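You operate a simulated robot arm through the tools that you are given. There is no shell and no other tool. Be economical: measure what you need, move in short steps, check, and stop when the job is done.

Carry out the task below with a simulated robot arm. There is one attempt and no reset: what you move stays moved.

TASK
Tidy up at the top of the folding table. At the end: the pink scent pot from the top of the folding table is on the shelf of the pine rack; the grey sleeve with the pink tape is in the grey shallow tray; the white rolled napkin stands where the grey sleeve with the pink tape stood; the green scent pot from the top of the folding table is on the shelf of the pine rack; whatever was shut is shut again. Leave all else as you found it, and nothing knocked over.

It is judged by the outcome, as a careful person would: the job done as asked, and still so three seconds after it is handed in. It fails if anything else is knocked over, pushed out of place, dropped, spilled or broken.

THE ROBOT
A 7-joint arm with a two-finger parallel gripper, fixed in place. Base frame: the origin is at the foot of the arm, x ahead of it, y to its left, z up; the work surface is at about z = 0. Units: m, degrees, N and s.
With the tool pointing down near the work surface it reaches from about 0.24 to 0.62 m from the base axis. Its first joint turns from -66.0 to 66.0 degrees. Payload 2.6 kg.
The TCP is the grasp point between the finger pads, 0.03 m short of the fingertips. In the tool frame z runs along the fingers and y along their closing line. Largest opening 0.094 m; finger width 0.028, thickness 0.01; the body of the gripper, 0.05 by 0.096 m, starts 0.055 m behind the TCP.
Orientation is that of the tool frame in the base frame, as a unit quaternion [x, y, z, w]. With the fingers straight down and closing along the base's y, the tool's x points along the base's -x, its y along +y and its z along -z.

THE INTERFACE
- The arm moves only by the tool step_arm. Its argument "motion" is a list of rows, each a list of 7 numbers: the gripper command, from -1 (fully open) to 1 (shut), values between in proportion, then the shift along the tool's x, y, z in m, then the turn, a rotation vector about the tool's x, y, z in degrees. In form: [[jaw, x, y, z, rx, ry, rz], ...]. A call has 1 to 10 rows; each row is the pose to reach, as a shift and turn from the pose commanded when the call began, along the tool's axes at that moment. Each row takes 0.2 s and may step no farther than 0.05 m and 8.6 degrees from the row before; otherwise, or with a gripper value out of range, the whole call is refused. A pose out of reach is approached as far as the arm can. The call stops where the force on the tool passes 40 N (or 10 N more than at its start, if that is more) or the arm is blocked; 0.2 s more then pass. The fingers move at their own pace (about 0.072 m/s each) and stop on an object; they squeeze with about 28 N. The grip force told is the motor's: it shows also when the fingers shut on nothing. Time passes only in rows, and 0.2 s behind the last, so rows that repeat a pose let the fingers close. It gives the time, the measured TCP pose, the force on the tool (base axes), the opening and the grip force at its end, in the units of the frame above (readings bear some noise).
- Cameras (640 x 400 px; columns grow to the right, rows downward): "scene" is fixed at [0.0466, 0.4393, 0.5711]; the picture's right is [-0.67, -0.75, 0.00], its down [-0.37, 0.33, -0.87] and it looks along [0.65, -0.58, -0.49] (base axes); focal length 343 px, centre (320, 200). "wrist" rides on the gripper at [-0.037, 0, -0.058] in the tool frame; the picture's right is [0.00, -1.00, 0.00], its down [0.97, 0.00, -0.24] and it looks along [0.24, 0.00, 0.97] (tool axes); focal length 218 px, centre (320, 200).
- snapshot(camera): a new picture of that camera. No time passes.
- measure_at(camera, pixels): for up to 12 pixels [column, row] of the newest picture of that camera ("zoom" is the newest enlarged one), the place [x, y, z] in the base frame of the surface seen there, good to about 0.002 m. No time passes.
- close_up(camera, box): a new picture of the part [left, top, right, bottom] of that camera's present view, enlarged. No time passes.
- sign_off(): hands the job in; it is judged then, once.

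Work in short steps. Measure before you move; look again where a grasp or a placing could have gone wrong, and mend it. You have 80 turns and 54 pictures in all, those below and enlarged ones among them. Open the gripper and draw the arm clear of the work before you hand the job in, unless the task says otherwise; then end with one line.

The tools are called after ">>>" by a JSON object that holds its "fn" and its "kwargs". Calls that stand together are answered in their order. step_arm: Moves the arm, as the interface text tells. Its arguments: {"type":"object","properties":{"motion":{"type":"array"}},"required":["motion"]} The other tools are called the same way: snapshot (camera) takes a picture; measure_at (camera, pixels) gives the place of the surface under pixels of a picture; close_up (camera, box) takes an enlarged picture of a part of a camera's view; sign_off () hands the job in.

At the start:

```text
time: 0.0
tcp_pos: [0.2957, -0.0162, 0.4277]
tool_rot: [-0.001, 1.0, 0.0, 0.0]
ft_force: [0.6, -1.2, 0.1]
gripper_width: 0.094
finger_force: 0.1
```

scene: 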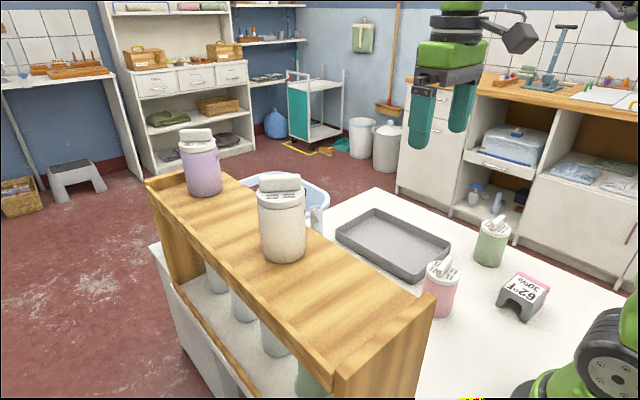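
wrist: 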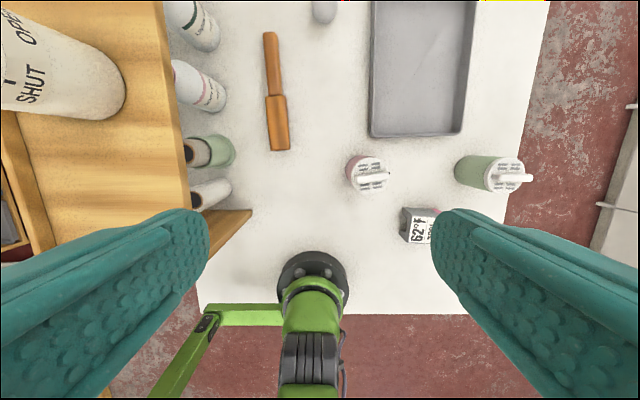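

The scene picture shows the pine rack at (290,270), the pink pot at (440,287), the green pot at (490,242), the sleeve at (522,295) and the tray at (393,243). I'll enlarge both views to see the details.

>>> {"fn": "close_up", "kwargs": {"camera": "scene", "box": [310, 170, 630, 370]}}

>>> {"fn": "close_up", "kwargs": {"camera": "wrist", "box": [0, 0, 320, 240]}}

>>> {"fn": "close_up", "kwargs": {"camera": "scene", "box": [130, 110, 450, 400]}}

```text
2.00 times, centred on (470, 270) of scene
```

zoom: 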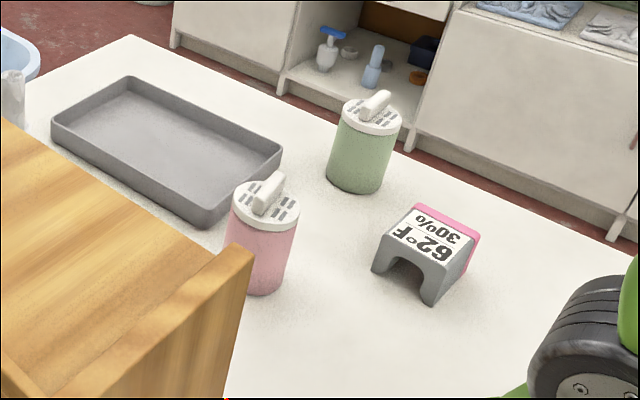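

```text
1.67 times, centred on (160, 120) of wrist
```

zoom: 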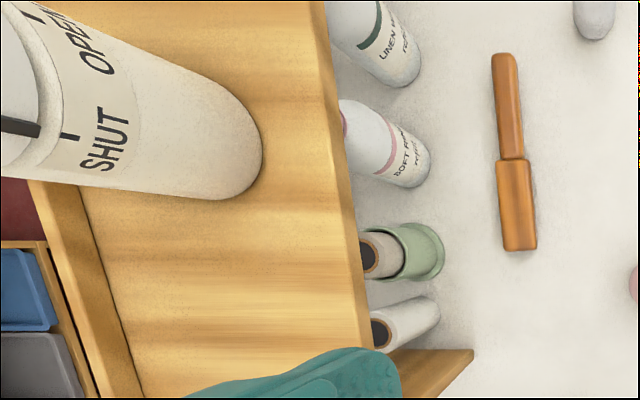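

```text
1.38 times, centred on (290, 255) of scene
```

zoom: 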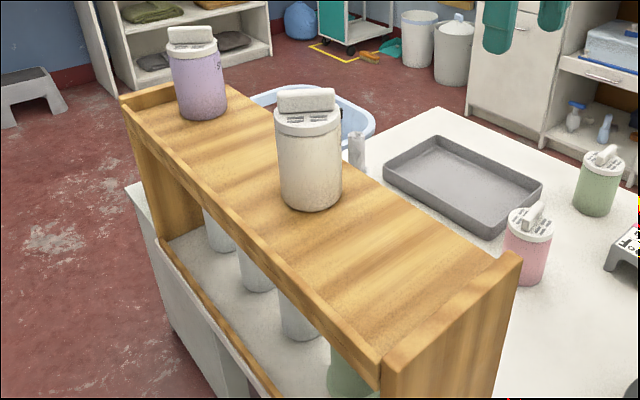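

The scene's third close-up shows the rack top with two big pots already on it. Now I measure the pots, sleeve, tray, rack and the things under it.

>>> {"fn": "measure_at", "kwargs": {"camera": "wrist", "pixels": [[366, 174], [490, 174], [420, 226], [200, 152], [205, 192], [185, 152], [200, 195], [324, 10], [275, 90], [140, 160], [300, 200], [230, 225]]}}

>>> {"fn": "close_up", "kwargs": {"camera": "wrist", "box": [320, 130, 540, 270]}}

>>> {"fn": "close_up", "kwargs": {"camera": "wrist", "box": [150, 100, 310, 220]}}

```text
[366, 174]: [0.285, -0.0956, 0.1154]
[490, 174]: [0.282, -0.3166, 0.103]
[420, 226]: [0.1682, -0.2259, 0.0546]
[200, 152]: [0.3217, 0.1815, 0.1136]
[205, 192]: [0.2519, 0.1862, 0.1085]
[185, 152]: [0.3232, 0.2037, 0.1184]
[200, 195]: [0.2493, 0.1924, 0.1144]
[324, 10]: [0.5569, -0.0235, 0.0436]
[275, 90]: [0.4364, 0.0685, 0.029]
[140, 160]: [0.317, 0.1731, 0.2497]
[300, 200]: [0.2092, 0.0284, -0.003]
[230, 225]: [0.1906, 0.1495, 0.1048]
```

```text
2.86 times, centred on (430, 200) of wrist
```

zoom: 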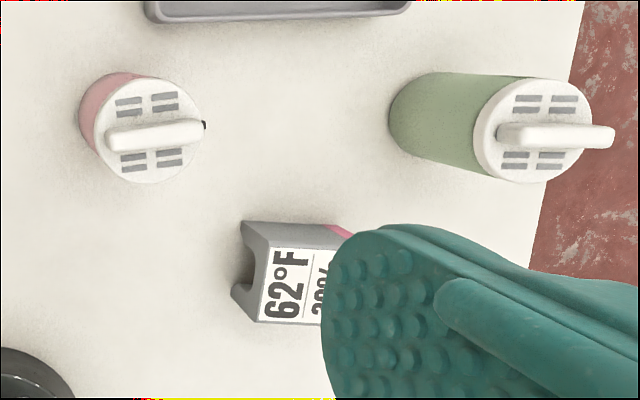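

```text
3.33 times, centred on (230, 160) of wrist
```

zoom: 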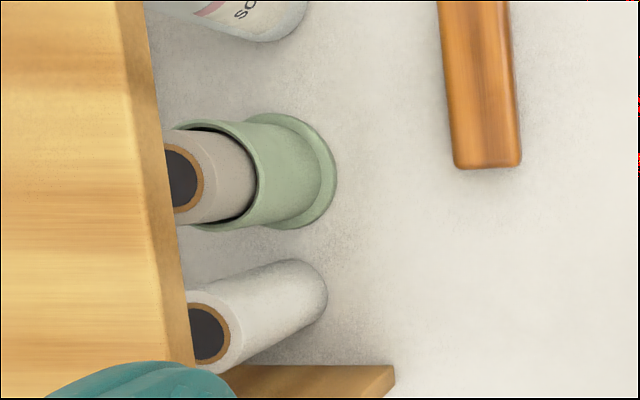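

The white standing thing at wrist (324,10), about (0.557,-0.02), may be the napkin. I enlarge it in the scene and wrist views and measure it.

>>> {"fn": "close_up", "kwargs": {"camera": "scene", "box": [270, 170, 370, 240]}}

>>> {"fn": "measure_at", "kwargs": {"camera": "scene", "pixels": [[316, 210], [316, 225], [282, 255], [340, 270], [400, 320], [430, 310], [240, 220], [180, 185], [393, 250], [345, 240], [450, 245], [415, 280]]}}

>>> {"fn": "step_arm", "kwargs": {"motion": [[-1, -0.04, 0, 0, 0, 0, 0], [-1, -0.08, 0, 0, 0, 0, 0], [-1, -0.1, 0, 0, 0, 0, 0]]}}

>>> {"fn": "snapshot", "kwargs": {"camera": "wrist"}}

```text
5.71 times, centred on (320, 205) of scene
```

zoom: 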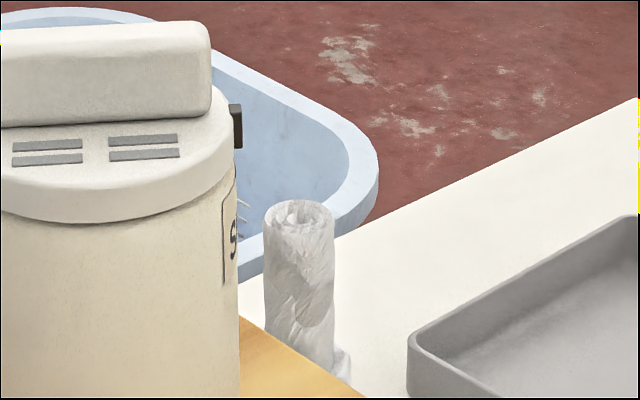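

```text
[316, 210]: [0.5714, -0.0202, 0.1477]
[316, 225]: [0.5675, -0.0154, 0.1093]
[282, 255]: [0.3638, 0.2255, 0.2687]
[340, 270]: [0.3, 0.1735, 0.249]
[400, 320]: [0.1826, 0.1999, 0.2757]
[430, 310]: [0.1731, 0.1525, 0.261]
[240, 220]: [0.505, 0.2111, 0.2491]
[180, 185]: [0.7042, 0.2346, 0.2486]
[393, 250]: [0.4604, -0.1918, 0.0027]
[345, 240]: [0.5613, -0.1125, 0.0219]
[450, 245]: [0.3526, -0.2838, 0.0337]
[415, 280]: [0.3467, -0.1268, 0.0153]
```

```text
time: 0.8
tcp_pos: [0.3959, -0.0155, 0.4283]
tool_rot: [0.0, 1.0, 0.0, 0.0]
ft_force: [-0.4, 0.0, 0.1]
gripper_width: 0.0942
finger_force: 0.0
```

```text
45 pictures are left
```

wrist: 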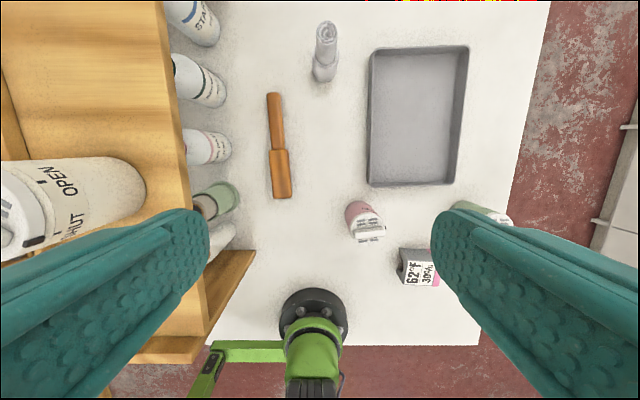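

The napkin roll stands at about (0.567,-0.018), with its top near z 0.15. Next I enlarge the two pots, and measure lids, bodies and handles to plan the grips.

>>> {"fn": "close_up", "kwargs": {"camera": "scene", "box": [410, 205, 560, 330]}}

>>> {"fn": "measure_at", "kwargs": {"camera": "zoom", "pixels": [[90, 250], [205, 250], [145, 290], [120, 450], [150, 238], [165, 225], [290, 95], [440, 95], [360, 130], [340, 300], [370, 50], [345, 80]]}}

>>> {"fn": "close_up", "kwargs": {"camera": "wrist", "box": [280, 0, 380, 100]}}

>>> {"fn": "measure_at", "kwargs": {"camera": "wrist", "pixels": [[326, 28], [326, 40], [325, 60], [320, 76], [337, 28], [316, 28], [413, 255], [430, 260], [400, 275], [437, 285], [360, 215], [369, 228]]}}

```text
3.20 times, centred on (485, 268) of scene
```

zoom: 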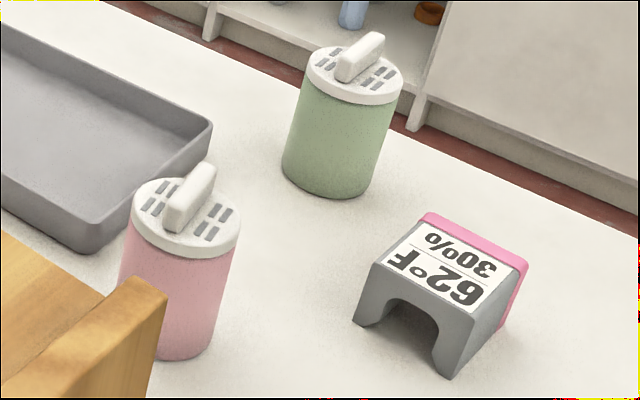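

```text
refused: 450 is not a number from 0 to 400
```

```text
4.00 times, centred on (330, 50) of wrist
```

zoom: 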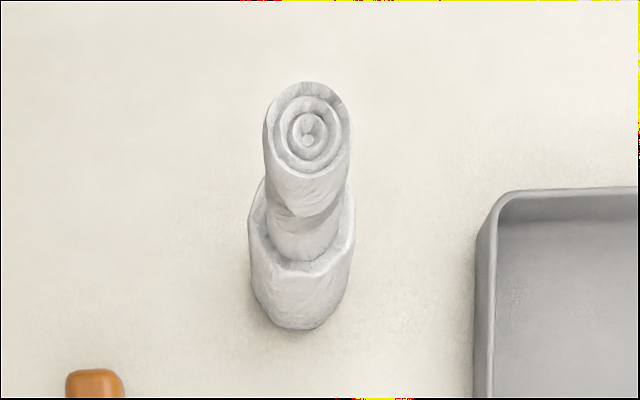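

```text
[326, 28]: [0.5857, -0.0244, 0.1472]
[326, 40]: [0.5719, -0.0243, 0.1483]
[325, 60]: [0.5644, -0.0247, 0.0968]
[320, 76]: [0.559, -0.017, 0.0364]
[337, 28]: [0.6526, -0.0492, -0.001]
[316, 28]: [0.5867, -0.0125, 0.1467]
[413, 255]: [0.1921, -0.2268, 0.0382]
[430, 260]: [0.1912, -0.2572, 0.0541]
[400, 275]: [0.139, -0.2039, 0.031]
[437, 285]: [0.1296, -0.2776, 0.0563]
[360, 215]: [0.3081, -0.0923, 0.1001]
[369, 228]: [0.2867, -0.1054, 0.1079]
```

The napkin has a wide foot and a narrower neck. The last measure was refused for a row out of the picture, so I enlarge the pots again and measure within bounds.

>>> {"fn": "close_up", "kwargs": {"camera": "scene", "box": [410, 205, 560, 330]}}

>>> {"fn": "measure_at", "kwargs": {"camera": "zoom", "pixels": [[140, 190], [165, 185], [225, 210], [180, 245], [180, 300], [180, 340], [190, 195], [310, 65], [400, 80], [350, 95], [350, 150], [365, 50]]}}

>>> {"fn": "measure_at", "kwargs": {"camera": "zoom", "pixels": [[206, 168], [172, 222], [380, 36], [343, 78], [352, 320], [445, 370], [372, 265], [475, 315], [428, 215], [524, 262], [505, 320], [400, 312]]}}

```text
3.20 times, centred on (485, 268) of scene
```

zoom: 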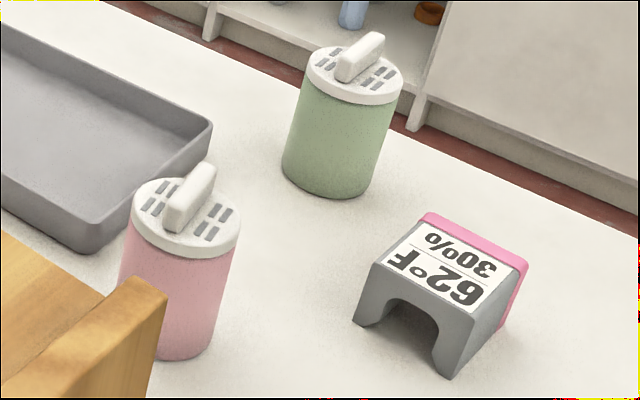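

```text
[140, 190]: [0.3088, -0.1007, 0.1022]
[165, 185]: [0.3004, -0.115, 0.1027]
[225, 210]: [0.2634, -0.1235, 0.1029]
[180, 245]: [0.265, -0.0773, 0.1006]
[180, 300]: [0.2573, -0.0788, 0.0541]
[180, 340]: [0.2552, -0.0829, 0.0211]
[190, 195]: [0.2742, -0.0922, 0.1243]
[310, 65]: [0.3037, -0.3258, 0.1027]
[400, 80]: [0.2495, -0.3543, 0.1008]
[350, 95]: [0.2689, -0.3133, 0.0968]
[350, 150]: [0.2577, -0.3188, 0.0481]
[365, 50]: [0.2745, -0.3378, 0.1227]
```

```text
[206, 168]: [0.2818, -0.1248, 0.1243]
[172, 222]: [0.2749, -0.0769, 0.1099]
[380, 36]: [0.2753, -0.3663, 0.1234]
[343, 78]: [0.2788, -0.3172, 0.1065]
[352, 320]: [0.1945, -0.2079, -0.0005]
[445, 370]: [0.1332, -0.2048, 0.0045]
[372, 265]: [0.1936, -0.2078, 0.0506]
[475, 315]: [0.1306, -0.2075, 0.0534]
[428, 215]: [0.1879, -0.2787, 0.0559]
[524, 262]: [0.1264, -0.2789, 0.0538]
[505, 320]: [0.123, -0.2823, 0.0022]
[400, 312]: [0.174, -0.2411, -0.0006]
```

Pink pot centre is about (0.279,-0.101), green (0.277,-0.341), each ~0.06 across, lid top 0.103, handle top 0.124; the sleeve spans x 0.128–0.194, y -0.28 to -0.206. Now I measure the free part of the rack shelf and the white pot on it.

>>> {"fn": "measure_at", "kwargs": {"camera": "scene", "pixels": [[258, 200], [306, 200], [262, 250], [302, 245], [275, 185], [360, 330], [320, 290], [310, 340], [400, 285], [350, 255], [385, 345], [290, 262]]}}

>>> {"fn": "measure_at", "kwargs": {"camera": "wrist", "pixels": [[145, 190], [110, 158], [170, 130], [180, 195], [150, 130], [60, 130], [10, 90], [160, 60], [185, 230], [200, 330]]}}

```text
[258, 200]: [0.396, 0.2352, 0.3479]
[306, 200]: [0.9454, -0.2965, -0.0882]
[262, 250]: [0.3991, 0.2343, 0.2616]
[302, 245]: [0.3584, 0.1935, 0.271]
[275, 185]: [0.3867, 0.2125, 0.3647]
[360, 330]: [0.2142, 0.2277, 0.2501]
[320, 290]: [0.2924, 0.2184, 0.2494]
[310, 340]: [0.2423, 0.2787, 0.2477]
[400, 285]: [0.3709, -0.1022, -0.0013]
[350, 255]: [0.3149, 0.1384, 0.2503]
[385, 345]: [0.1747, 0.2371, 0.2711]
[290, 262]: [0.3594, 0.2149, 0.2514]
```

```text
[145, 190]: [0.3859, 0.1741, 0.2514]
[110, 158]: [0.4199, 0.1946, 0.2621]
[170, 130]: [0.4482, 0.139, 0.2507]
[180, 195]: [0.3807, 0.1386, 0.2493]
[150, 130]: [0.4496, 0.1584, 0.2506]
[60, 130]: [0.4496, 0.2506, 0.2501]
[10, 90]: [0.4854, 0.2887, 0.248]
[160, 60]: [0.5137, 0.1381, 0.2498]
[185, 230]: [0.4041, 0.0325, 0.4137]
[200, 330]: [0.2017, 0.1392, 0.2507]
```

The shelf is free from x 0.19 to 0.355 at z 0.25. I go above the pink pot and down to z 0.2 to check the alignment.

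>>> {"fn": "step_arm", "kwargs": {"motion": [[-1, 0.039, -0.0285, 0, 0, 0, 0], [-1, 0.078, -0.057, 0, 0, 0, 0], [-1, 0.117, -0.0855, 0, 0, 0, 0], [-1, 0.117, -0.0855, 0.05, 0, 0, 0], [-1, 0.117, -0.0855, 0.1, 0, 0, 0], [-1, 0.117, -0.0855, 0.15, 0, 0, 0], [-1, 0.117, -0.0855, 0.2, 0, 0, 0], [-1, 0.117, -0.0855, 0.228, 0, 0, 0]]}}

>>> {"fn": "snapshot", "kwargs": {"camera": "wrist"}}

>>> {"fn": "measure_at", "kwargs": {"camera": "wrist", "pixels": [[320, 200], [320, 260]]}}

```text
time: 2.6
tcp_pos: [0.2799, -0.1022, 0.199]
tool_rot: [0.0, 1.0, 0.0, -0.001]
ft_force: [-0.6, -0.2, 0.1]
gripper_width: 0.0937
finger_force: 0.2
```

```text
41 pictures are left
```

wrist: 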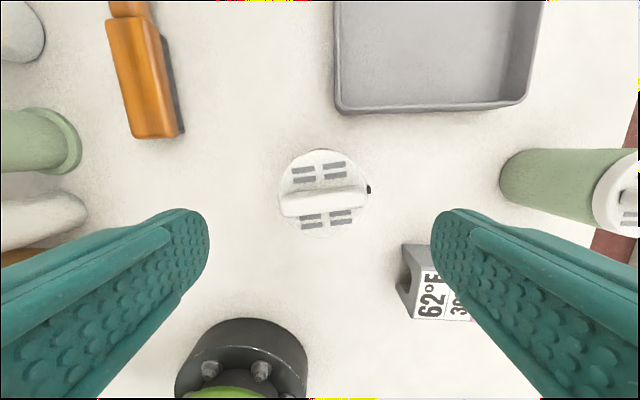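

```text
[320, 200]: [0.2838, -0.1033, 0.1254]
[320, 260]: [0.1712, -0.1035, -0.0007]
```

The lid has a small black pointer at (369,189), on the -y side where a finger would press. I measure lid edges and enlarge to see it.

>>> {"fn": "close_up", "kwargs": {"camera": "wrist", "box": [260, 130, 390, 250]}}

>>> {"fn": "measure_at", "kwargs": {"camera": "wrist", "pixels": [[369, 189], [365, 180], [281, 180], [322, 153], [318, 232], [284, 206], [366, 197], [325, 190]]}}

```text
3.33 times, centred on (325, 190) of wrist
```

zoom: 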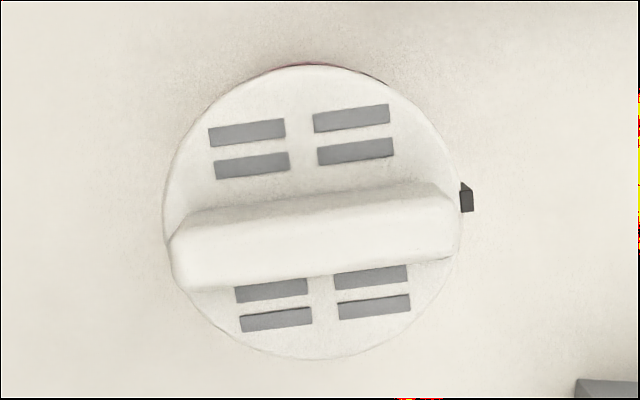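

```text
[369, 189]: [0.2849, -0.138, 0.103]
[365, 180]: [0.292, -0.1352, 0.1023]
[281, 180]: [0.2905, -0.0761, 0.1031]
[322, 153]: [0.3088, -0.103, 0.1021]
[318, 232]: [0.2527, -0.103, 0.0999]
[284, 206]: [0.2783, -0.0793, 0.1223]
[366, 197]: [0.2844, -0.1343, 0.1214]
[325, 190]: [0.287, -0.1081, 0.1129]
```

Lid centre is (0.2805,-0.1045), pointer at -y. I turn the tool 40° about its axis so that the fingers miss the pointer, then go down to z 0.078.

>>> {"fn": "step_arm", "kwargs": {"motion": [[-1, -0.0006, -0.0023, 0, 0, 0, 8], [-1, -0.0006, -0.0023, 0, 0, 0, 16], [-1, -0.0006, -0.0023, 0, 0, 0, 24], [-1, -0.0006, -0.0023, 0, 0, 0, 32], [-1, -0.0006, -0.0023, 0, 0, 0, 40], [-1, -0.0006, -0.0023, 0.04, 0, 0, 40], [-1, -0.0006, -0.0023, 0.08, 0, 0, 40], [-1, -0.0006, -0.0023, 0.121, 0, 0, 40], [-1, -0.0006, -0.0023, 0.121, 0, 0, 40]]}}

>>> {"fn": "snapshot", "kwargs": {"camera": "wrist"}}

```text
time: 4.6
tcp_pos: [0.2784, -0.1052, 0.08]
tool_rot: [0.342, 0.94, 0.0, 0.0]
ft_force: [-0.3, 0.4, 0.0]
gripper_width: 0.094
finger_force: 0.0
```

```text
39 pictures are left
```

wrist: 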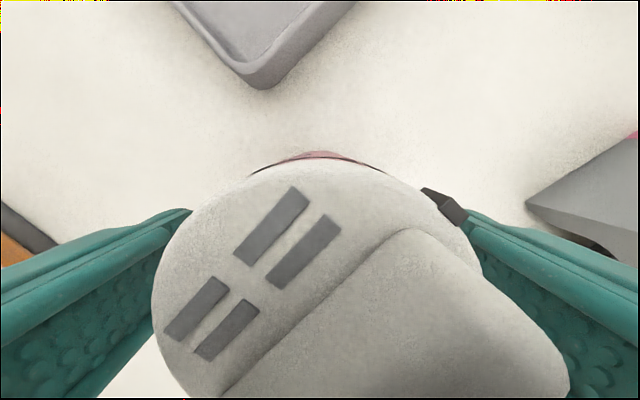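

The pointer at (445,205) sits ahead of the right finger, clear of it. I close the gripper.

>>> {"fn": "step_arm", "kwargs": {"motion": [[1, 0, 0, 0, 0, 0, 0], [1, 0, 0, 0, 0, 0, 0], [1, 0, 0, 0, 0, 0, 0], [1, 0, 0, 0, 0, 0, 0], [1, 0, 0, -0.015, 0, 0, 0], [1, 0, 0, -0.03, 0, 0, 0]]}}

>>> {"fn": "close_up", "kwargs": {"camera": "scene", "box": [370, 150, 570, 330]}}

>>> {"fn": "snapshot", "kwargs": {"camera": "wrist"}}

```text
time: 6.0
tcp_pos: [0.2773, -0.1038, 0.1105]
tool_rot: [0.341, 0.94, 0.001, 0.0]
ft_force: [-0.5, 0.1, -0.9]
gripper_width: 0.0653
finger_force: 27.7
```

```text
2.22 times, centred on (470, 240) of scene
```

zoom: 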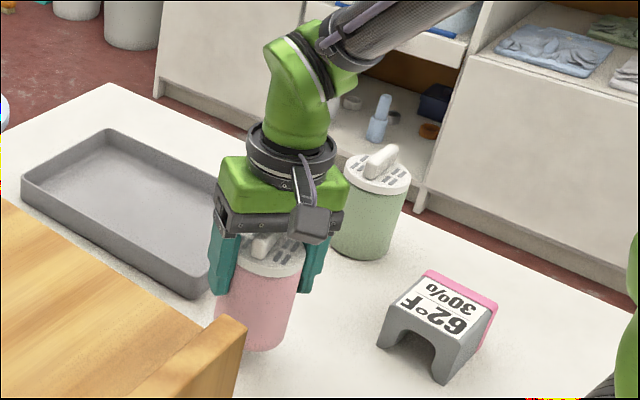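

```text
37 pictures are left
```

wrist: 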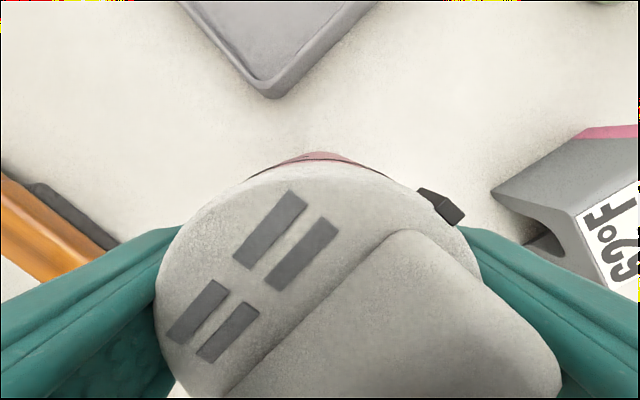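

The body is held at 0.065 m, wider than the lid, and lifted cleanly. I lift to z 0.40 and carry it above the shelf at (0.305,0.185).

>>> {"fn": "step_arm", "kwargs": {"motion": [[1, 0, 0, -0.048, 0, 0, 0], [1, 0, 0, -0.096, 0, 0, 0], [1, 0, 0, -0.144, 0, 0, 0], [1, 0, 0, -0.192, 0, 0, 0], [1, 0, 0, -0.24, 0, 0, 0], [1, 0, 0, -0.288, 0, 0, 0]]}}

>>> {"fn": "step_arm", "kwargs": {"motion": [[1, 0.0235, 0.0341, 0, 0, 0, 0], [1, 0.047, 0.0683, 0, 0, 0, 0], [1, 0.0705, 0.1024, 0, 0, 0, 0], [1, 0.094, 0.1366, 0, 0, 0, 0], [1, 0.1175, 0.1707, 0, 0, 0, 0], [1, 0.141, 0.2049, 0, 0, 0, 0], [1, 0.1645, 0.239, 0, 0, 0, 0], [1, 0.1645, 0.239, 0, 0, 0, 0]]}}

>>> {"fn": "snapshot", "kwargs": {"camera": "scene"}}

```text
time: 7.4
tcp_pos: [0.2738, -0.1056, 0.3993]
tool_rot: [0.342, 0.94, 0.0, 0.0]
ft_force: [-0.1, 0.9, -1.1]
gripper_width: 0.0656
finger_force: 27.9
```

```text
time: 9.2
tcp_pos: [0.306, 0.1857, 0.3977]
tool_rot: [0.342, 0.94, 0.0, 0.0]
ft_force: [0.0, -0.5, -0.4]
gripper_width: 0.0657
finger_force: 28.0
```

```text
36 pictures are left
```

scene: 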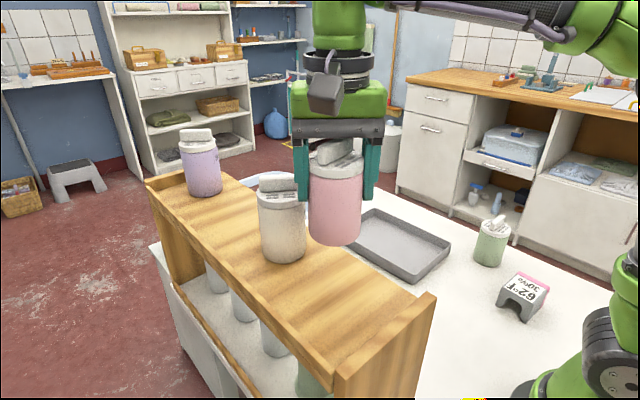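

The pink pot hangs over the free part of the shelf, clear of the white pot. I lower it to about z 0.331.

>>> {"fn": "step_arm", "kwargs": {"motion": [[1, 0, 0, 0.03, 0, 0, 0], [1, 0, 0, 0.05, 0, 0, 0], [1, 0, 0, 0.06, 0, 0, 0], [1, 0, 0, 0.065, 0, 0, 0], [1, 0, 0, 0.0675, 0, 0, 0], [1, 0, 0, 0.0675, 0, 0, 0]]}}

>>> {"fn": "close_up", "kwargs": {"camera": "scene", "box": [230, 130, 430, 300]}}

```text
time: 10.6
tcp_pos: [0.3081, 0.1845, 0.3313]
tool_rot: [0.342, 0.94, 0.001, 0.002]
ft_force: [-1.9, -4.8, 17.7]
gripper_width: 0.0658
finger_force: 27.9
```

```text
2.35 times, centred on (330, 215) of scene
```

zoom: 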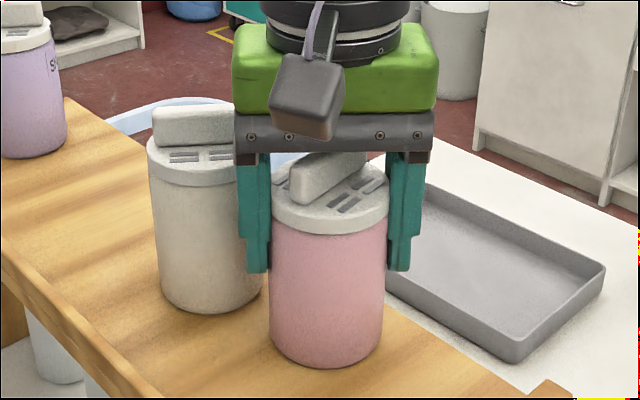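

Contact shows as 17.7 N upward. The left finger is near the white pot, so I open only a little, to 0.076, and draw up.

>>> {"fn": "step_arm", "kwargs": {"motion": [[1, 0, 0, -0.001, 0, 0, 0], [-0.3, 0, 0, -0.001, 0, 0, 0], [-0.6, 0, 0, -0.001, 0, 0, 0], [-0.6, 0, 0, -0.001, 0, 0, 0], [-0.6, 0, 0, -0.03, 0, 0, 0], [-0.6, 0, 0, -0.07, 0, 0, 0], [-0.6, 0, 0, -0.1, 0, 0, 0]]}}

>>> {"fn": "snapshot", "kwargs": {"camera": "scene"}}

>>> {"fn": "measure_at", "kwargs": {"camera": "scene", "pixels": [[345, 285], [335, 245], [305, 225], [300, 245]]}}

```text
time: 12.2
tcp_pos: [0.3069, 0.1836, 0.4296]
tool_rot: [0.342, 0.94, 0.0, -0.001]
ft_force: [-0.5, -0.5, 0.1]
gripper_width: 0.0751
finger_force: 0.1
```

```text
34 pictures are left
```

scene: 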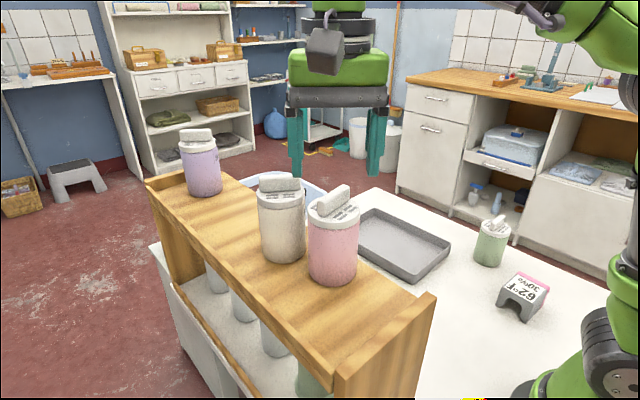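

```text
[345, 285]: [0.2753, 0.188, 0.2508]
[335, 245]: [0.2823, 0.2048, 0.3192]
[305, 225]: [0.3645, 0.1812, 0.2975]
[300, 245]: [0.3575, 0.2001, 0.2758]
```

The pink pot stands on the shelf. Next I travel at z 0.43 towards the green pot at (0.277,-0.341).

>>> {"fn": "step_arm", "kwargs": {"motion": [[-0.8, -0.0286, -0.0383, 0, 0, 0, 0], [-1, -0.0572, -0.0766, 0, 0, 0, 0], [-1, -0.0857, -0.1148, 0, 0, 0, 0], [-1, -0.1143, -0.1531, 0, 0, 0, 0], [-1, -0.1429, -0.1914, 0, 0, 0, 0], [-1, -0.1714, -0.2297, 0, 0, 0, 0], [-1, -0.2, -0.268, 0, 0, 0, 0], [-1, -0.2286, -0.3063, 0, 0, 0, 0], [-1, -0.2571, -0.3445, 0, 0, 0, 0], [-1, -0.2857, -0.3828, 0, 0, 0, 0]]}}

>>> {"fn": "step_arm", "kwargs": {"motion": [[-1, -0.0286, -0.0383, 0, 0, 0, 0], [-1, -0.0286, -0.0383, 0.045, 0, 0, 0], [-1, -0.0286, -0.0383, 0.09, 0, 0, 0], [-1, -0.0286, -0.0383, 0.135, 0, 0, 0], [-1, -0.0286, -0.0383, 0.18, 0, 0, 0], [-1, -0.0286, -0.0383, 0.22, 0, 0, 0], [-1, -0.0286, -0.0383, 0.22, 0, 0, 0]]}}

>>> {"fn": "snapshot", "kwargs": {"camera": "wrist"}}

```text
time: 14.4
tcp_pos: [0.2768, -0.2943, 0.4276]
tool_rot: [0.341, 0.94, 0.0, 0.0]
ft_force: [-0.7, -0.9, 0.5]
gripper_width: 0.0938
finger_force: 0.1
```

```text
time: 16.0
tcp_pos: [0.2763, -0.3389, 0.2096]
tool_rot: [0.342, 0.94, 0.0, 0.0]
ft_force: [0.4, -0.2, 0.6]
gripper_width: 0.094
finger_force: 0.0
```

```text
33 pictures are left
```

wrist: 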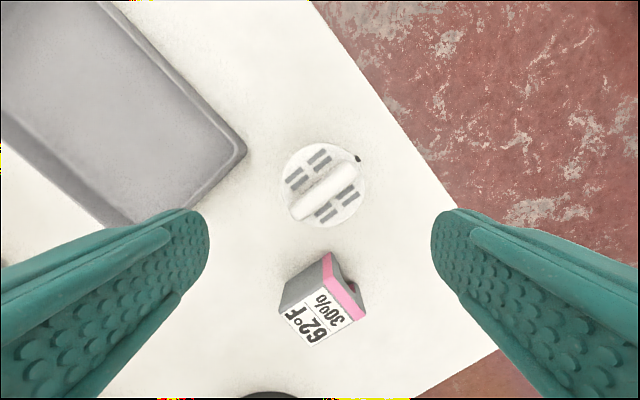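

The green pot's pointer is at (358,158), the same side as before, so this yaw suits. I measure the lid edges.

>>> {"fn": "measure_at", "kwargs": {"camera": "wrist", "pixels": [[284, 186], [362, 186], [323, 146], [323, 225], [299, 216], [348, 176]]}}

```text
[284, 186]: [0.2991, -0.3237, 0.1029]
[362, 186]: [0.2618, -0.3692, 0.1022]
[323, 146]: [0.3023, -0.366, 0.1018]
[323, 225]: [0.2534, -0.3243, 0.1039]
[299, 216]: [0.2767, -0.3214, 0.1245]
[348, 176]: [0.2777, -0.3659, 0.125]
```

Lid centre is (0.279,-0.345). I correct by (-0.0058,-0.003) in the tool frame, descend to z 0.080, grip and lift a little.

>>> {"fn": "step_arm", "kwargs": {"motion": [[-1, -0.0058, -0.003, 0.02, 0, 0, 0], [-1, -0.0058, -0.003, 0.06, 0, 0, 0], [-1, -0.0058, -0.003, 0.1, 0, 0, 0], [-1, -0.0058, -0.003, 0.1296, 0, 0, 0], [-1, -0.0058, -0.003, 0.1296, 0, 0, 0]]}}

>>> {"fn": "step_arm", "kwargs": {"motion": [[1, 0, 0, 0, 0, 0, 0], [1, 0, 0, 0, 0, 0, 0], [1, 0, 0, 0, 0, 0, 0], [1, 0, 0, 0, 0, 0, 0], [1, 0, 0, -0.015, 0, 0, 0], [1, 0, 0, -0.03, 0, 0, 0]]}}

>>> {"fn": "close_up", "kwargs": {"camera": "scene", "box": [410, 130, 610, 330]}}

```text
time: 17.2
tcp_pos: [0.2791, -0.3459, 0.0789]
tool_rot: [0.342, 0.94, 0.0, 0.0]
ft_force: [-0.1, 0.4, -0.6]
gripper_width: 0.0939
finger_force: 0.2
```

```text
time: 18.6
tcp_pos: [0.2789, -0.3468, 0.1095]
tool_rot: [0.343, 0.939, 0.001, 0.0]
ft_force: [-0.6, 0.4, -0.6]
gripper_width: 0.0658
finger_force: 27.8
```

```text
2.00 times, centred on (510, 230) of scene
```

zoom: 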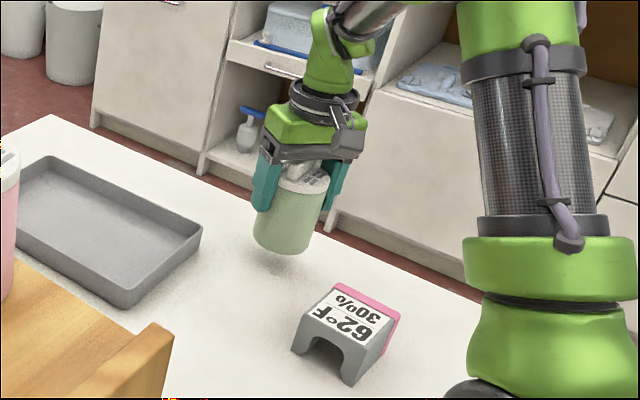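

The green pot is held and lifted. I raise it to z 0.47 and carry it round by (0.31,-0.05) to above (0.23,0.205).

>>> {"fn": "step_arm", "kwargs": {"motion": [[1, 0, 0, -0.045, 0, 0, 0], [1, 0, 0, -0.09, 0, 0, 0], [1, 0, 0, -0.135, 0, 0, 0], [1, 0, 0, -0.18, 0, 0, 0], [1, 0, 0, -0.225, 0, 0, 0], [1, 0, 0, -0.27, 0, 0, 0], [1, 0, 0, -0.315, 0, 0, 0], [1, 0, 0, -0.36, 0, 0, 0]]}}

>>> {"fn": "step_arm", "kwargs": {"motion": [[1, 0.0239, 0.0353, 0, 0, 0, 0], [1, 0.0478, 0.0707, 0, 0, 0, 0], [1, 0.0717, 0.106, 0, 0, 0, 0], [1, 0.0955, 0.1414, 0, 0, 0, 0], [1, 0.1194, 0.1767, 0, 0, 0, 0], [1, 0.1433, 0.2121, 0, 0, 0, 0], [1, 0.1672, 0.2474, 0, 0, 0, 0], [1, 0.1672, 0.2474, 0, 0, 0, 0]]}}

>>> {"fn": "step_arm", "kwargs": {"motion": [[1, 0.0376, 0.024, 0, 0, 0, 0], [1, 0.0751, 0.048, 0, 0, 0, 0], [1, 0.1127, 0.072, 0, 0, 0, 0], [1, 0.1502, 0.0959, 0, 0, 0, 0], [1, 0.1878, 0.1199, 0, 0, 0, 0], [1, 0.2253, 0.1439, 0, 0, 0, 0], [1, 0.2253, 0.1439, 0, 0, 0, 0]]}}

>>> {"fn": "snapshot", "kwargs": {"camera": "scene"}}

```text
time: 20.4
tcp_pos: [0.2802, -0.3476, 0.4348]
tool_rot: [0.343, 0.939, -0.001, 0.001]
ft_force: [-0.6, 0.0, -0.8]
gripper_width: 0.0655
finger_force: 27.8
out of reach, approached as far as the arm can: row 8
```

```text
time: 22.2
tcp_pos: [0.311, -0.0478, 0.4358]
tool_rot: [0.342, 0.94, 0.0, -0.001]
ft_force: [0.7, 0.8, 0.0]
gripper_width: 0.0657
finger_force: 28.1
```

```text
time: 23.8
tcp_pos: [0.2274, 0.208, 0.4345]
tool_rot: [0.343, 0.939, 0.0, 0.0]
ft_force: [0.0, -0.2, -1.4]
gripper_width: 0.0655
finger_force: 28.3
```

```text
31 pictures are left
```

scene: 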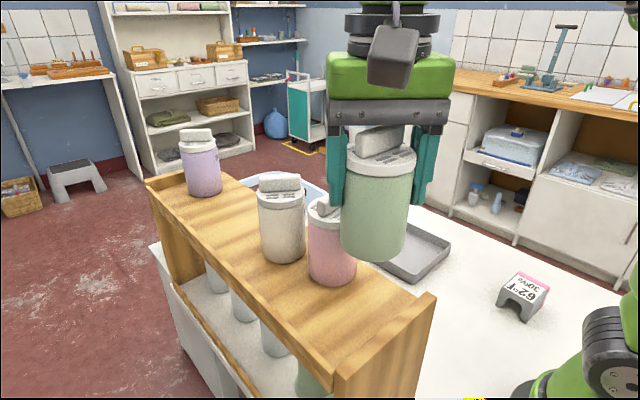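

The lift was limited to z 0.435, yet the carry went clear and the pink pot looks unmoved. I check the end board's inner edge before lowering.

>>> {"fn": "measure_at", "kwargs": {"camera": "scene", "pixels": [[345, 285], [405, 300], [413, 295], [335, 362], [325, 352], [375, 310], [425, 300], [330, 205]]}}

>>> {"fn": "close_up", "kwargs": {"camera": "scene", "box": [280, 200, 440, 390]}}

```text
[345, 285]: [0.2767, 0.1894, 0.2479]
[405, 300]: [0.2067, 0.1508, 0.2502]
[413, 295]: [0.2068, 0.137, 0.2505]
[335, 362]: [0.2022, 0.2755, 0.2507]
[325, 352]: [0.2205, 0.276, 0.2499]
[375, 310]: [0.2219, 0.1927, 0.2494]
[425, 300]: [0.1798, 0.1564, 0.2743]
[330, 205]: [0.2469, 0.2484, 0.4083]
```

```text
2.11 times, centred on (360, 295) of scene
```

zoom: 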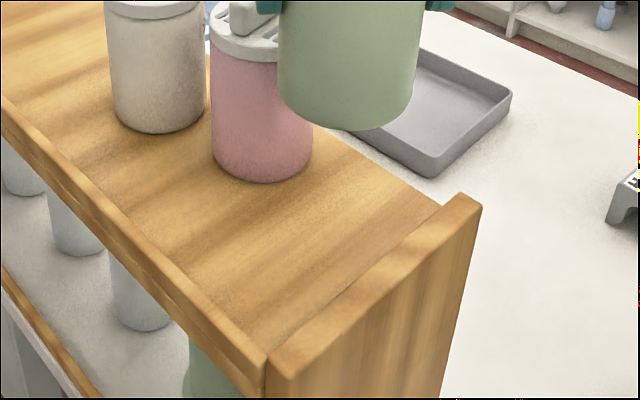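

The shelf seems free down to roughly x 0.195; I measure the end lip's inner edge precisely in the enlarged picture.

>>> {"fn": "measure_at", "kwargs": {"camera": "zoom", "pixels": [[442, 207], [400, 240], [350, 280], [280, 345], [430, 200], [390, 235], [478, 210], [300, 340]]}}

```text
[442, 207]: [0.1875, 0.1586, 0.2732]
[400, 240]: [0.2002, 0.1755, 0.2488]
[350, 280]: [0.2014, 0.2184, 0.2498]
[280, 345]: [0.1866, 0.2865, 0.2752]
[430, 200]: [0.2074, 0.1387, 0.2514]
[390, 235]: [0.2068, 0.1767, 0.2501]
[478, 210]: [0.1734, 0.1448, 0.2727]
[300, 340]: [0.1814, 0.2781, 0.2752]
```

The lip's inner edge is at x 0.188, so (0.235,0.220) leaves room on all sides. I shift there and lower.

>>> {"fn": "step_arm", "kwargs": {"motion": [[1, 0.0019, 0.0141, 0, 0, 0, 0], [1, 0.0019, 0.0141, 0.03, 0, 0, 0], [1, 0.0019, 0.0141, 0.06, 0, 0, 0], [1, 0.0019, 0.0141, 0.085, 0, 0, 0], [1, 0.0019, 0.0141, 0.096, 0, 0, 0], [1, 0.0019, 0.0141, 0.101, 0, 0, 0], [1, 0.0019, 0.0141, 0.104, 0, 0, 0], [1, 0.0019, 0.0141, 0.104, 0, 0, 0]]}}

>>> {"fn": "close_up", "kwargs": {"camera": "scene", "box": [240, 110, 460, 330]}}

```text
time: 25.6
tcp_pos: [0.2388, 0.2178, 0.3322]
tool_rot: [0.342, 0.94, 0.0, 0.001]
ft_force: [-0.1, 0.6, -1.0]
gripper_width: 0.0655
finger_force: 28.0
```

```text
1.82 times, centred on (350, 220) of scene
```

zoom: 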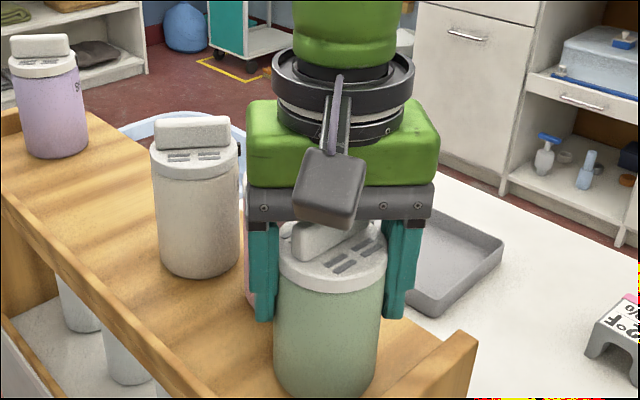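

There is no contact yet (force -1.0 N), so I lower another few millimetres.

>>> {"fn": "step_arm", "kwargs": {"motion": [[1, 0, 0, 0.0015, 0, 0, 0], [1, 0, 0, 0.003, 0, 0, 0], [1, 0, 0, 0.004, 0, 0, 0]]}}

```text
time: 26.4
tcp_pos: [0.2395, 0.2186, 0.3308]
tool_rot: [0.341, 0.94, 0.001, 0.002]
ft_force: [-3.0, -3.2, 18.8]
gripper_width: 0.0658
finger_force: 27.7
```

Contact at 18.8 N: the pot is down. I ease off, open to 0.076 and draw up.

>>> {"fn": "step_arm", "kwargs": {"motion": [[1, 0, 0, -0.0015, 0, 0, 0], [-0.3, 0, 0, -0.0015, 0, 0, 0], [-0.6, 0, 0, -0.0015, 0, 0, 0], [-0.6, 0, 0, -0.0015, 0, 0, 0], [-0.6, 0, 0, -0.03, 0, 0, 0], [-0.6, 0, 0, -0.07, 0, 0, 0], [-0.6, 0, 0, -0.1, 0, 0, 0]]}}

>>> {"fn": "snapshot", "kwargs": {"camera": "scene"}}

```text
time: 28.0
tcp_pos: [0.2381, 0.216, 0.4265]
tool_rot: [0.342, 0.94, 0.0, 0.0]
ft_force: [-0.3, 0.3, 0.0]
gripper_width: 0.0753
finger_force: 0.0
```

```text
28 pictures are left
```

scene: 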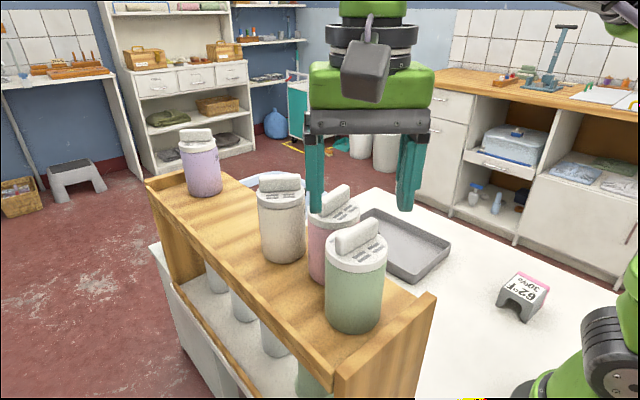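

Both pots stand on the shelf. I move to (0.30,-0.05) while turning 50° so the fingers will close along x on the sleeve.

>>> {"fn": "step_arm", "kwargs": {"motion": [[-0.8, -0.0312, -0.0234, 0, 0, 0, 7.15], [-1, -0.0624, -0.0468, 0, 0, 0, 14.3], [-1, -0.0936, -0.0702, 0, 0, 0, 21.45], [-1, -0.1248, -0.0936, 0, 0, 0, 28.6], [-1, -0.156, -0.117, 0, 0, 0, 35.75], [-1, -0.1872, -0.1404, 0, 0, 0, 42.9], [-1, -0.2185, -0.1639, 0, 0, 0, 50], [-1, -0.2185, -0.1639, 0, 0, 0, 50]]}}

```text
time: 29.8
tcp_pos: [0.3008, -0.0485, 0.426]
tool_rot: [0.708, 0.706, 0.0, 0.0]
ft_force: [0.5, -0.9, -0.4]
gripper_width: 0.094
finger_force: 0.1
```

Tool x is now base +Y and tool y base +X. I go above the sleeve centre (0.161,-0.243) and down to z 0.20 for a look.

>>> {"fn": "step_arm", "kwargs": {"motion": [[-1, -0.0389, -0.028, 0, 0, 0, 0], [-1, -0.0778, -0.056, 0, 0, 0, 0], [-1, -0.1167, -0.084, 0, 0, 0, 0], [-1, -0.1556, -0.112, 0, 0, 0, 0], [-1, -0.1945, -0.14, 0, 0, 0, 0], [-1, -0.1945, -0.14, 0.045, 0, 0, 0], [-1, -0.1945, -0.14, 0.09, 0, 0, 0], [-1, -0.1945, -0.14, 0.135, 0, 0, 0], [-1, -0.1945, -0.14, 0.18, 0, 0, 0], [-1, -0.1945, -0.14, 0.225, 0, 0, 0]]}}

>>> {"fn": "snapshot", "kwargs": {"camera": "wrist"}}

```text
time: 32.0
tcp_pos: [0.1609, -0.2434, 0.2044]
tool_rot: [0.707, 0.707, 0.0, 0.0]
ft_force: [0.9, -0.4, -0.5]
gripper_width: 0.0941
finger_force: 0.0
```

```text
27 pictures are left
```

wrist: 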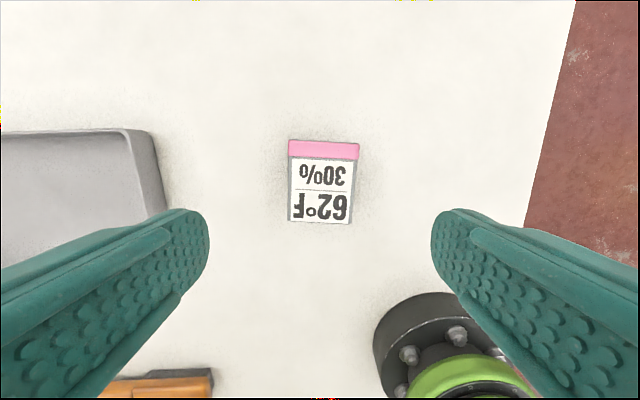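

The sleeve appears at (289–359,140–223), nearly aligned. I measure its corners.

>>> {"fn": "measure_at", "kwargs": {"camera": "wrist", "pixels": [[291, 143], [357, 145], [291, 218], [351, 221], [324, 142], [320, 222], [291, 180], [355, 180]]}}

```text
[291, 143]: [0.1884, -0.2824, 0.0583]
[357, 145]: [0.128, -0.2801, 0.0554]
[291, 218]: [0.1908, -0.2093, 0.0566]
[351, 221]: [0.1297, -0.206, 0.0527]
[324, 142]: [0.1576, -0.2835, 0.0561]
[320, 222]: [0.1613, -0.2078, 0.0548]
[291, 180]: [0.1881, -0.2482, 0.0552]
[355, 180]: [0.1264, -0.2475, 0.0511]
```

Sleeve centre is (0.159,-0.2445), 0.062 wide, turned about 2°. I descend to z 0.037 and grip.

>>> {"fn": "step_arm", "kwargs": {"motion": [[-1, -0.001, -0.002, 0.04, 0, 0, 2], [-1, -0.001, -0.002, 0.08, 0, 0, 2], [-1, -0.001, -0.002, 0.12, 0, 0, 2], [-1, -0.001, -0.002, 0.15, 0, 0, 2], [-1, -0.001, -0.002, 0.167, 0, 0, 2], [-1, -0.001, -0.002, 0.167, 0, 0, 2]]}}

>>> {"fn": "step_arm", "kwargs": {"motion": [[1, 0, 0, 0, 0, 0, 0], [1, 0, 0, 0, 0, 0, 0], [1, 0, 0, 0, 0, 0, 0], [1, 0, 0, 0, 0, 0, 0], [1, 0, 0, -0.01, 0, 0, 0], [1, 0, 0, -0.04, 0, 0, 0]]}}

>>> {"fn": "close_up", "kwargs": {"camera": "scene", "box": [440, 180, 640, 360]}}

```text
time: 33.4
tcp_pos: [0.1596, -0.2435, 0.0352]
tool_rot: [0.719, 0.695, 0.0, 0.0]
ft_force: [-1.1, 0.1, 0.2]
gripper_width: 0.0941
finger_force: 0.1
```

```text
time: 34.8
tcp_pos: [0.1588, -0.2427, 0.0762]
tool_rot: [0.719, 0.695, 0.0, 0.0]
ft_force: [0.4, 0.2, -0.6]
gripper_width: 0.0702
finger_force: 27.2
```

```text
2.22 times, centred on (540, 270) of scene
```

zoom: 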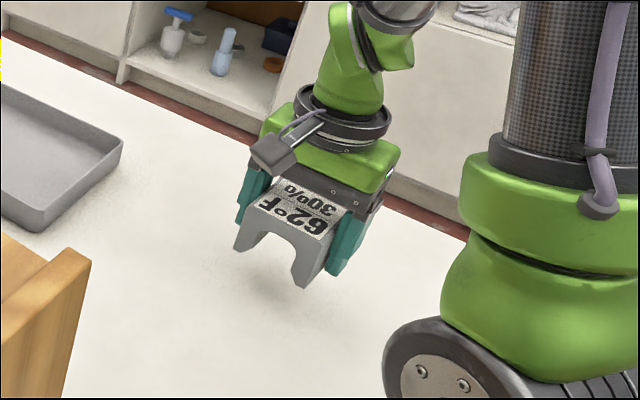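

The sleeve is held and lifted; nothing was beneath it. I carry it at z 0.155 to above the tray at (0.44,-0.20).

>>> {"fn": "step_arm", "kwargs": {"motion": [[1, 0, 0, -0.04, 0, 0, 0], [1, 0, 0, -0.08, 0, 0, 0], [1, 0.0088, 0.0465, -0.08, 0, 0, 0], [1, 0.0176, 0.0931, -0.08, 0, 0, 0], [1, 0.0264, 0.1396, -0.08, 0, 0, 0], [1, 0.0352, 0.1861, -0.08, 0, 0, 0], [1, 0.044, 0.2327, -0.08, 0, 0, 0], [1, 0.0528, 0.2792, -0.08, 0, 0, 0], [1, 0.0528, 0.2792, -0.08, 0, 0, 0]]}}

>>> {"fn": "snapshot", "kwargs": {"camera": "scene"}}

```text
time: 36.8
tcp_pos: [0.4391, -0.1987, 0.1559]
tool_rot: [0.72, 0.694, 0.0, 0.001]
ft_force: [-0.4, 0.2, -0.4]
gripper_width: 0.0705
finger_force: 28.4
```

```text
25 pictures are left
```

scene: 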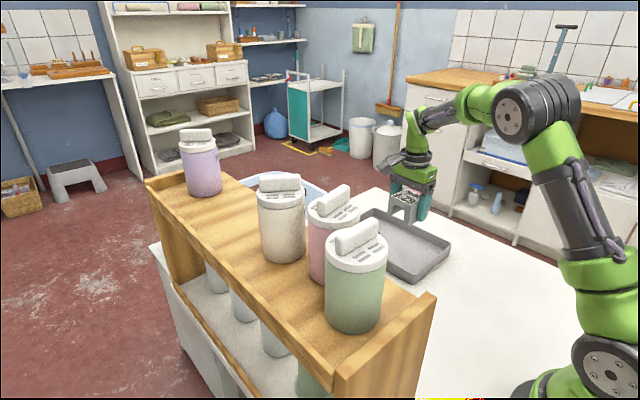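

The sleeve is over the tray. I lower it towards TCP z 0.0385 in shrinking steps.

>>> {"fn": "step_arm", "kwargs": {"motion": [[1, 0, 0, 0.04, 0, 0, 0], [1, 0, 0, 0.08, 0, 0, 0], [1, 0, 0, 0.1, 0, 0, 0], [1, 0, 0, 0.11, 0, 0, 0], [1, 0, 0, 0.115, 0, 0, 0], [1, 0, 0, 0.1175, 0, 0, 0]]}}

>>> {"fn": "close_up", "kwargs": {"camera": "scene", "box": [330, 140, 490, 290]}}

```text
time: 38.2
tcp_pos: [0.439, -0.2003, 0.0387]
tool_rot: [0.72, 0.694, 0.0, 0.0]
ft_force: [-1.6, 1.3, 5.3]
gripper_width: 0.0701
finger_force: 27.9
```

```text
2.67 times, centred on (410, 215) of scene
```

zoom: 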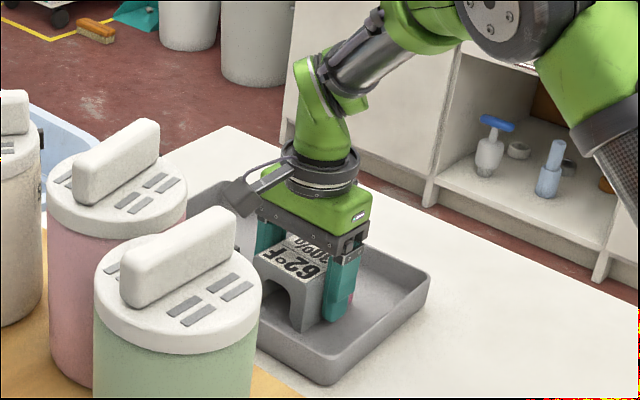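

Contact at 5.3 N inside the tray. I open and rise.

>>> {"fn": "step_arm", "kwargs": {"motion": [[0.2, 0, 0, 0, 0, 0, 0], [-0.8, 0, 0, 0, 0, 0, 0], [-0.8, 0, 0, 0, 0, 0, 0], [-0.8, 0, 0, -0.03, 0, 0, 0], [-0.8, 0, 0, -0.07, 0, 0, 0], [-1, 0, 0, -0.115, 0, 0, 0], [-1, 0, 0, -0.16, 0, 0, 0], [-1, 0, 0, -0.205, 0, 0, 0], [-1, 0, 0, -0.25, 0, 0, 0]]}}

>>> {"fn": "snapshot", "kwargs": {"camera": "wrist"}}

```text
time: 40.2
tcp_pos: [0.4405, -0.2024, 0.2871]
tool_rot: [0.72, 0.694, 0.0, 0.0]
ft_force: [-0.5, 0.4, -0.2]
gripper_width: 0.0942
finger_force: 0.0
```

```text
23 pictures are left
```

wrist: 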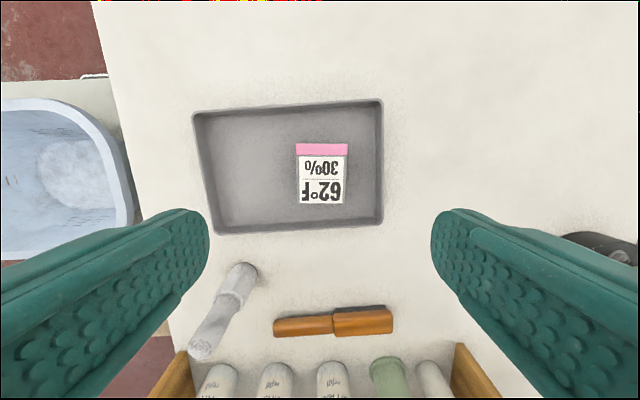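

The sleeve lies neatly in the tray at (320,172). Next I move toward the napkin, to (0.50,-0.022), turning the tool back by 50°, and look at it.

>>> {"fn": "step_arm", "kwargs": {"motion": [[-1, 0.0303, 0.009, 0, 0, 0, -8.33], [-1, 0.0607, 0.0179, 0, 0, 0, -16.67], [-1, 0.091, 0.0269, 0, 0, 0, -25], [-1, 0.1213, 0.0358, 0, 0, 0, -33.33], [-1, 0.1517, 0.0448, 0, 0, 0, -41.67], [-1, 0.182, 0.0537, 0, 0, 0, -50], [-1, 0.182, 0.0537, 0, 0, 0, -50]]}}

>>> {"fn": "close_up", "kwargs": {"camera": "wrist", "box": [200, 40, 440, 230]}}

```text
time: 41.8
tcp_pos: [0.5004, -0.0204, 0.2884]
tool_rot: [0.357, 0.934, 0.0, 0.0]
ft_force: [0.0, 0.6, -0.5]
gripper_width: 0.0938
finger_force: 0.0
```

```text
2.11 times, centred on (320, 135) of wrist
```

zoom: 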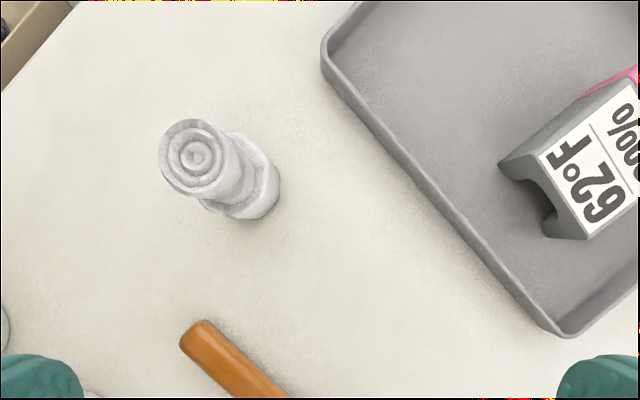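

The napkin's spiral top is at zoom (195,158) and its foot at (255,195). I measure points on it.

>>> {"fn": "measure_at", "kwargs": {"camera": "zoom", "pixels": [[195, 155], [165, 150], [225, 165], [190, 125], [200, 190], [235, 180], [260, 165], [255, 205], [265, 185], [272, 170], [230, 210], [240, 195]]}}

>>> {"fn": "measure_at", "kwargs": {"camera": "scene", "pixels": [[317, 212], [317, 220], [320, 228], [325, 232], [315, 215], [319, 215]]}}

```text
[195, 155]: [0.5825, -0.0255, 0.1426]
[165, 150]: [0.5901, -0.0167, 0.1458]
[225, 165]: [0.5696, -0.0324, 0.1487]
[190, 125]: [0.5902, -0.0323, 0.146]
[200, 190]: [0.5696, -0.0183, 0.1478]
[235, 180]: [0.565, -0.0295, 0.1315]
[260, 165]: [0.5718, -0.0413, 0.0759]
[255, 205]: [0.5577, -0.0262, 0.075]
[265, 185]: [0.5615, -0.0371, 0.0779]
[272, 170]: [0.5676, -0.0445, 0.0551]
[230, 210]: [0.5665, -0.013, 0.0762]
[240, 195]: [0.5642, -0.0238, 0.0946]
```

```text
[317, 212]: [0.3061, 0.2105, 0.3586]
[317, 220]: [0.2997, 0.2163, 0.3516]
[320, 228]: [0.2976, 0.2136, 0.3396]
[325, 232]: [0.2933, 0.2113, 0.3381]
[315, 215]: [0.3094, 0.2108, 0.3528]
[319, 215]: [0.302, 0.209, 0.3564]
```

The napkin axis is about (0.579,-0.0255): a roll of ~0.028 width above z 0.08, a wider foot below. I move over it and descend to z 0.19 first.

>>> {"fn": "step_arm", "kwargs": {"motion": [[-1, -0.031, 0.0243, 0, 0, 0, 0], [-1, -0.062, 0.0486, 0, 0, 0, 0], [-1, -0.062, 0.0486, 0.05, 0, 0, 0], [-1, -0.062, 0.0486, 0.095, 0, 0, 0], [-1, -0.062, 0.0486, 0.095, 0, 0, 0]]}}

>>> {"fn": "snapshot", "kwargs": {"camera": "wrist"}}

```text
time: 43.0
tcp_pos: [0.5771, -0.0252, 0.192]
tool_rot: [0.358, 0.934, 0.0, 0.0]
ft_force: [-0.3, -0.6, 0.4]
gripper_width: 0.094
finger_force: 0.0
out of reach, approached as far as the arm can: row 2
```

```text
21 pictures are left
```

wrist: 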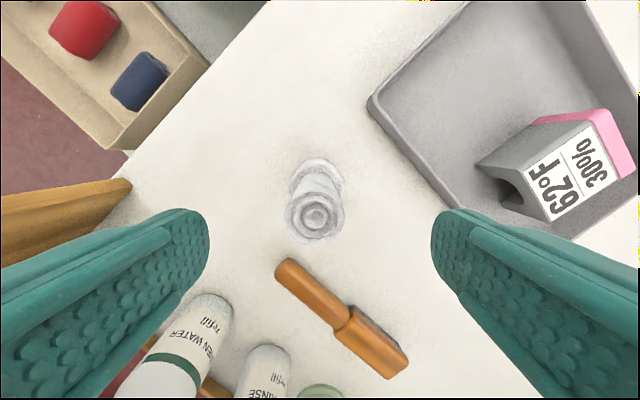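

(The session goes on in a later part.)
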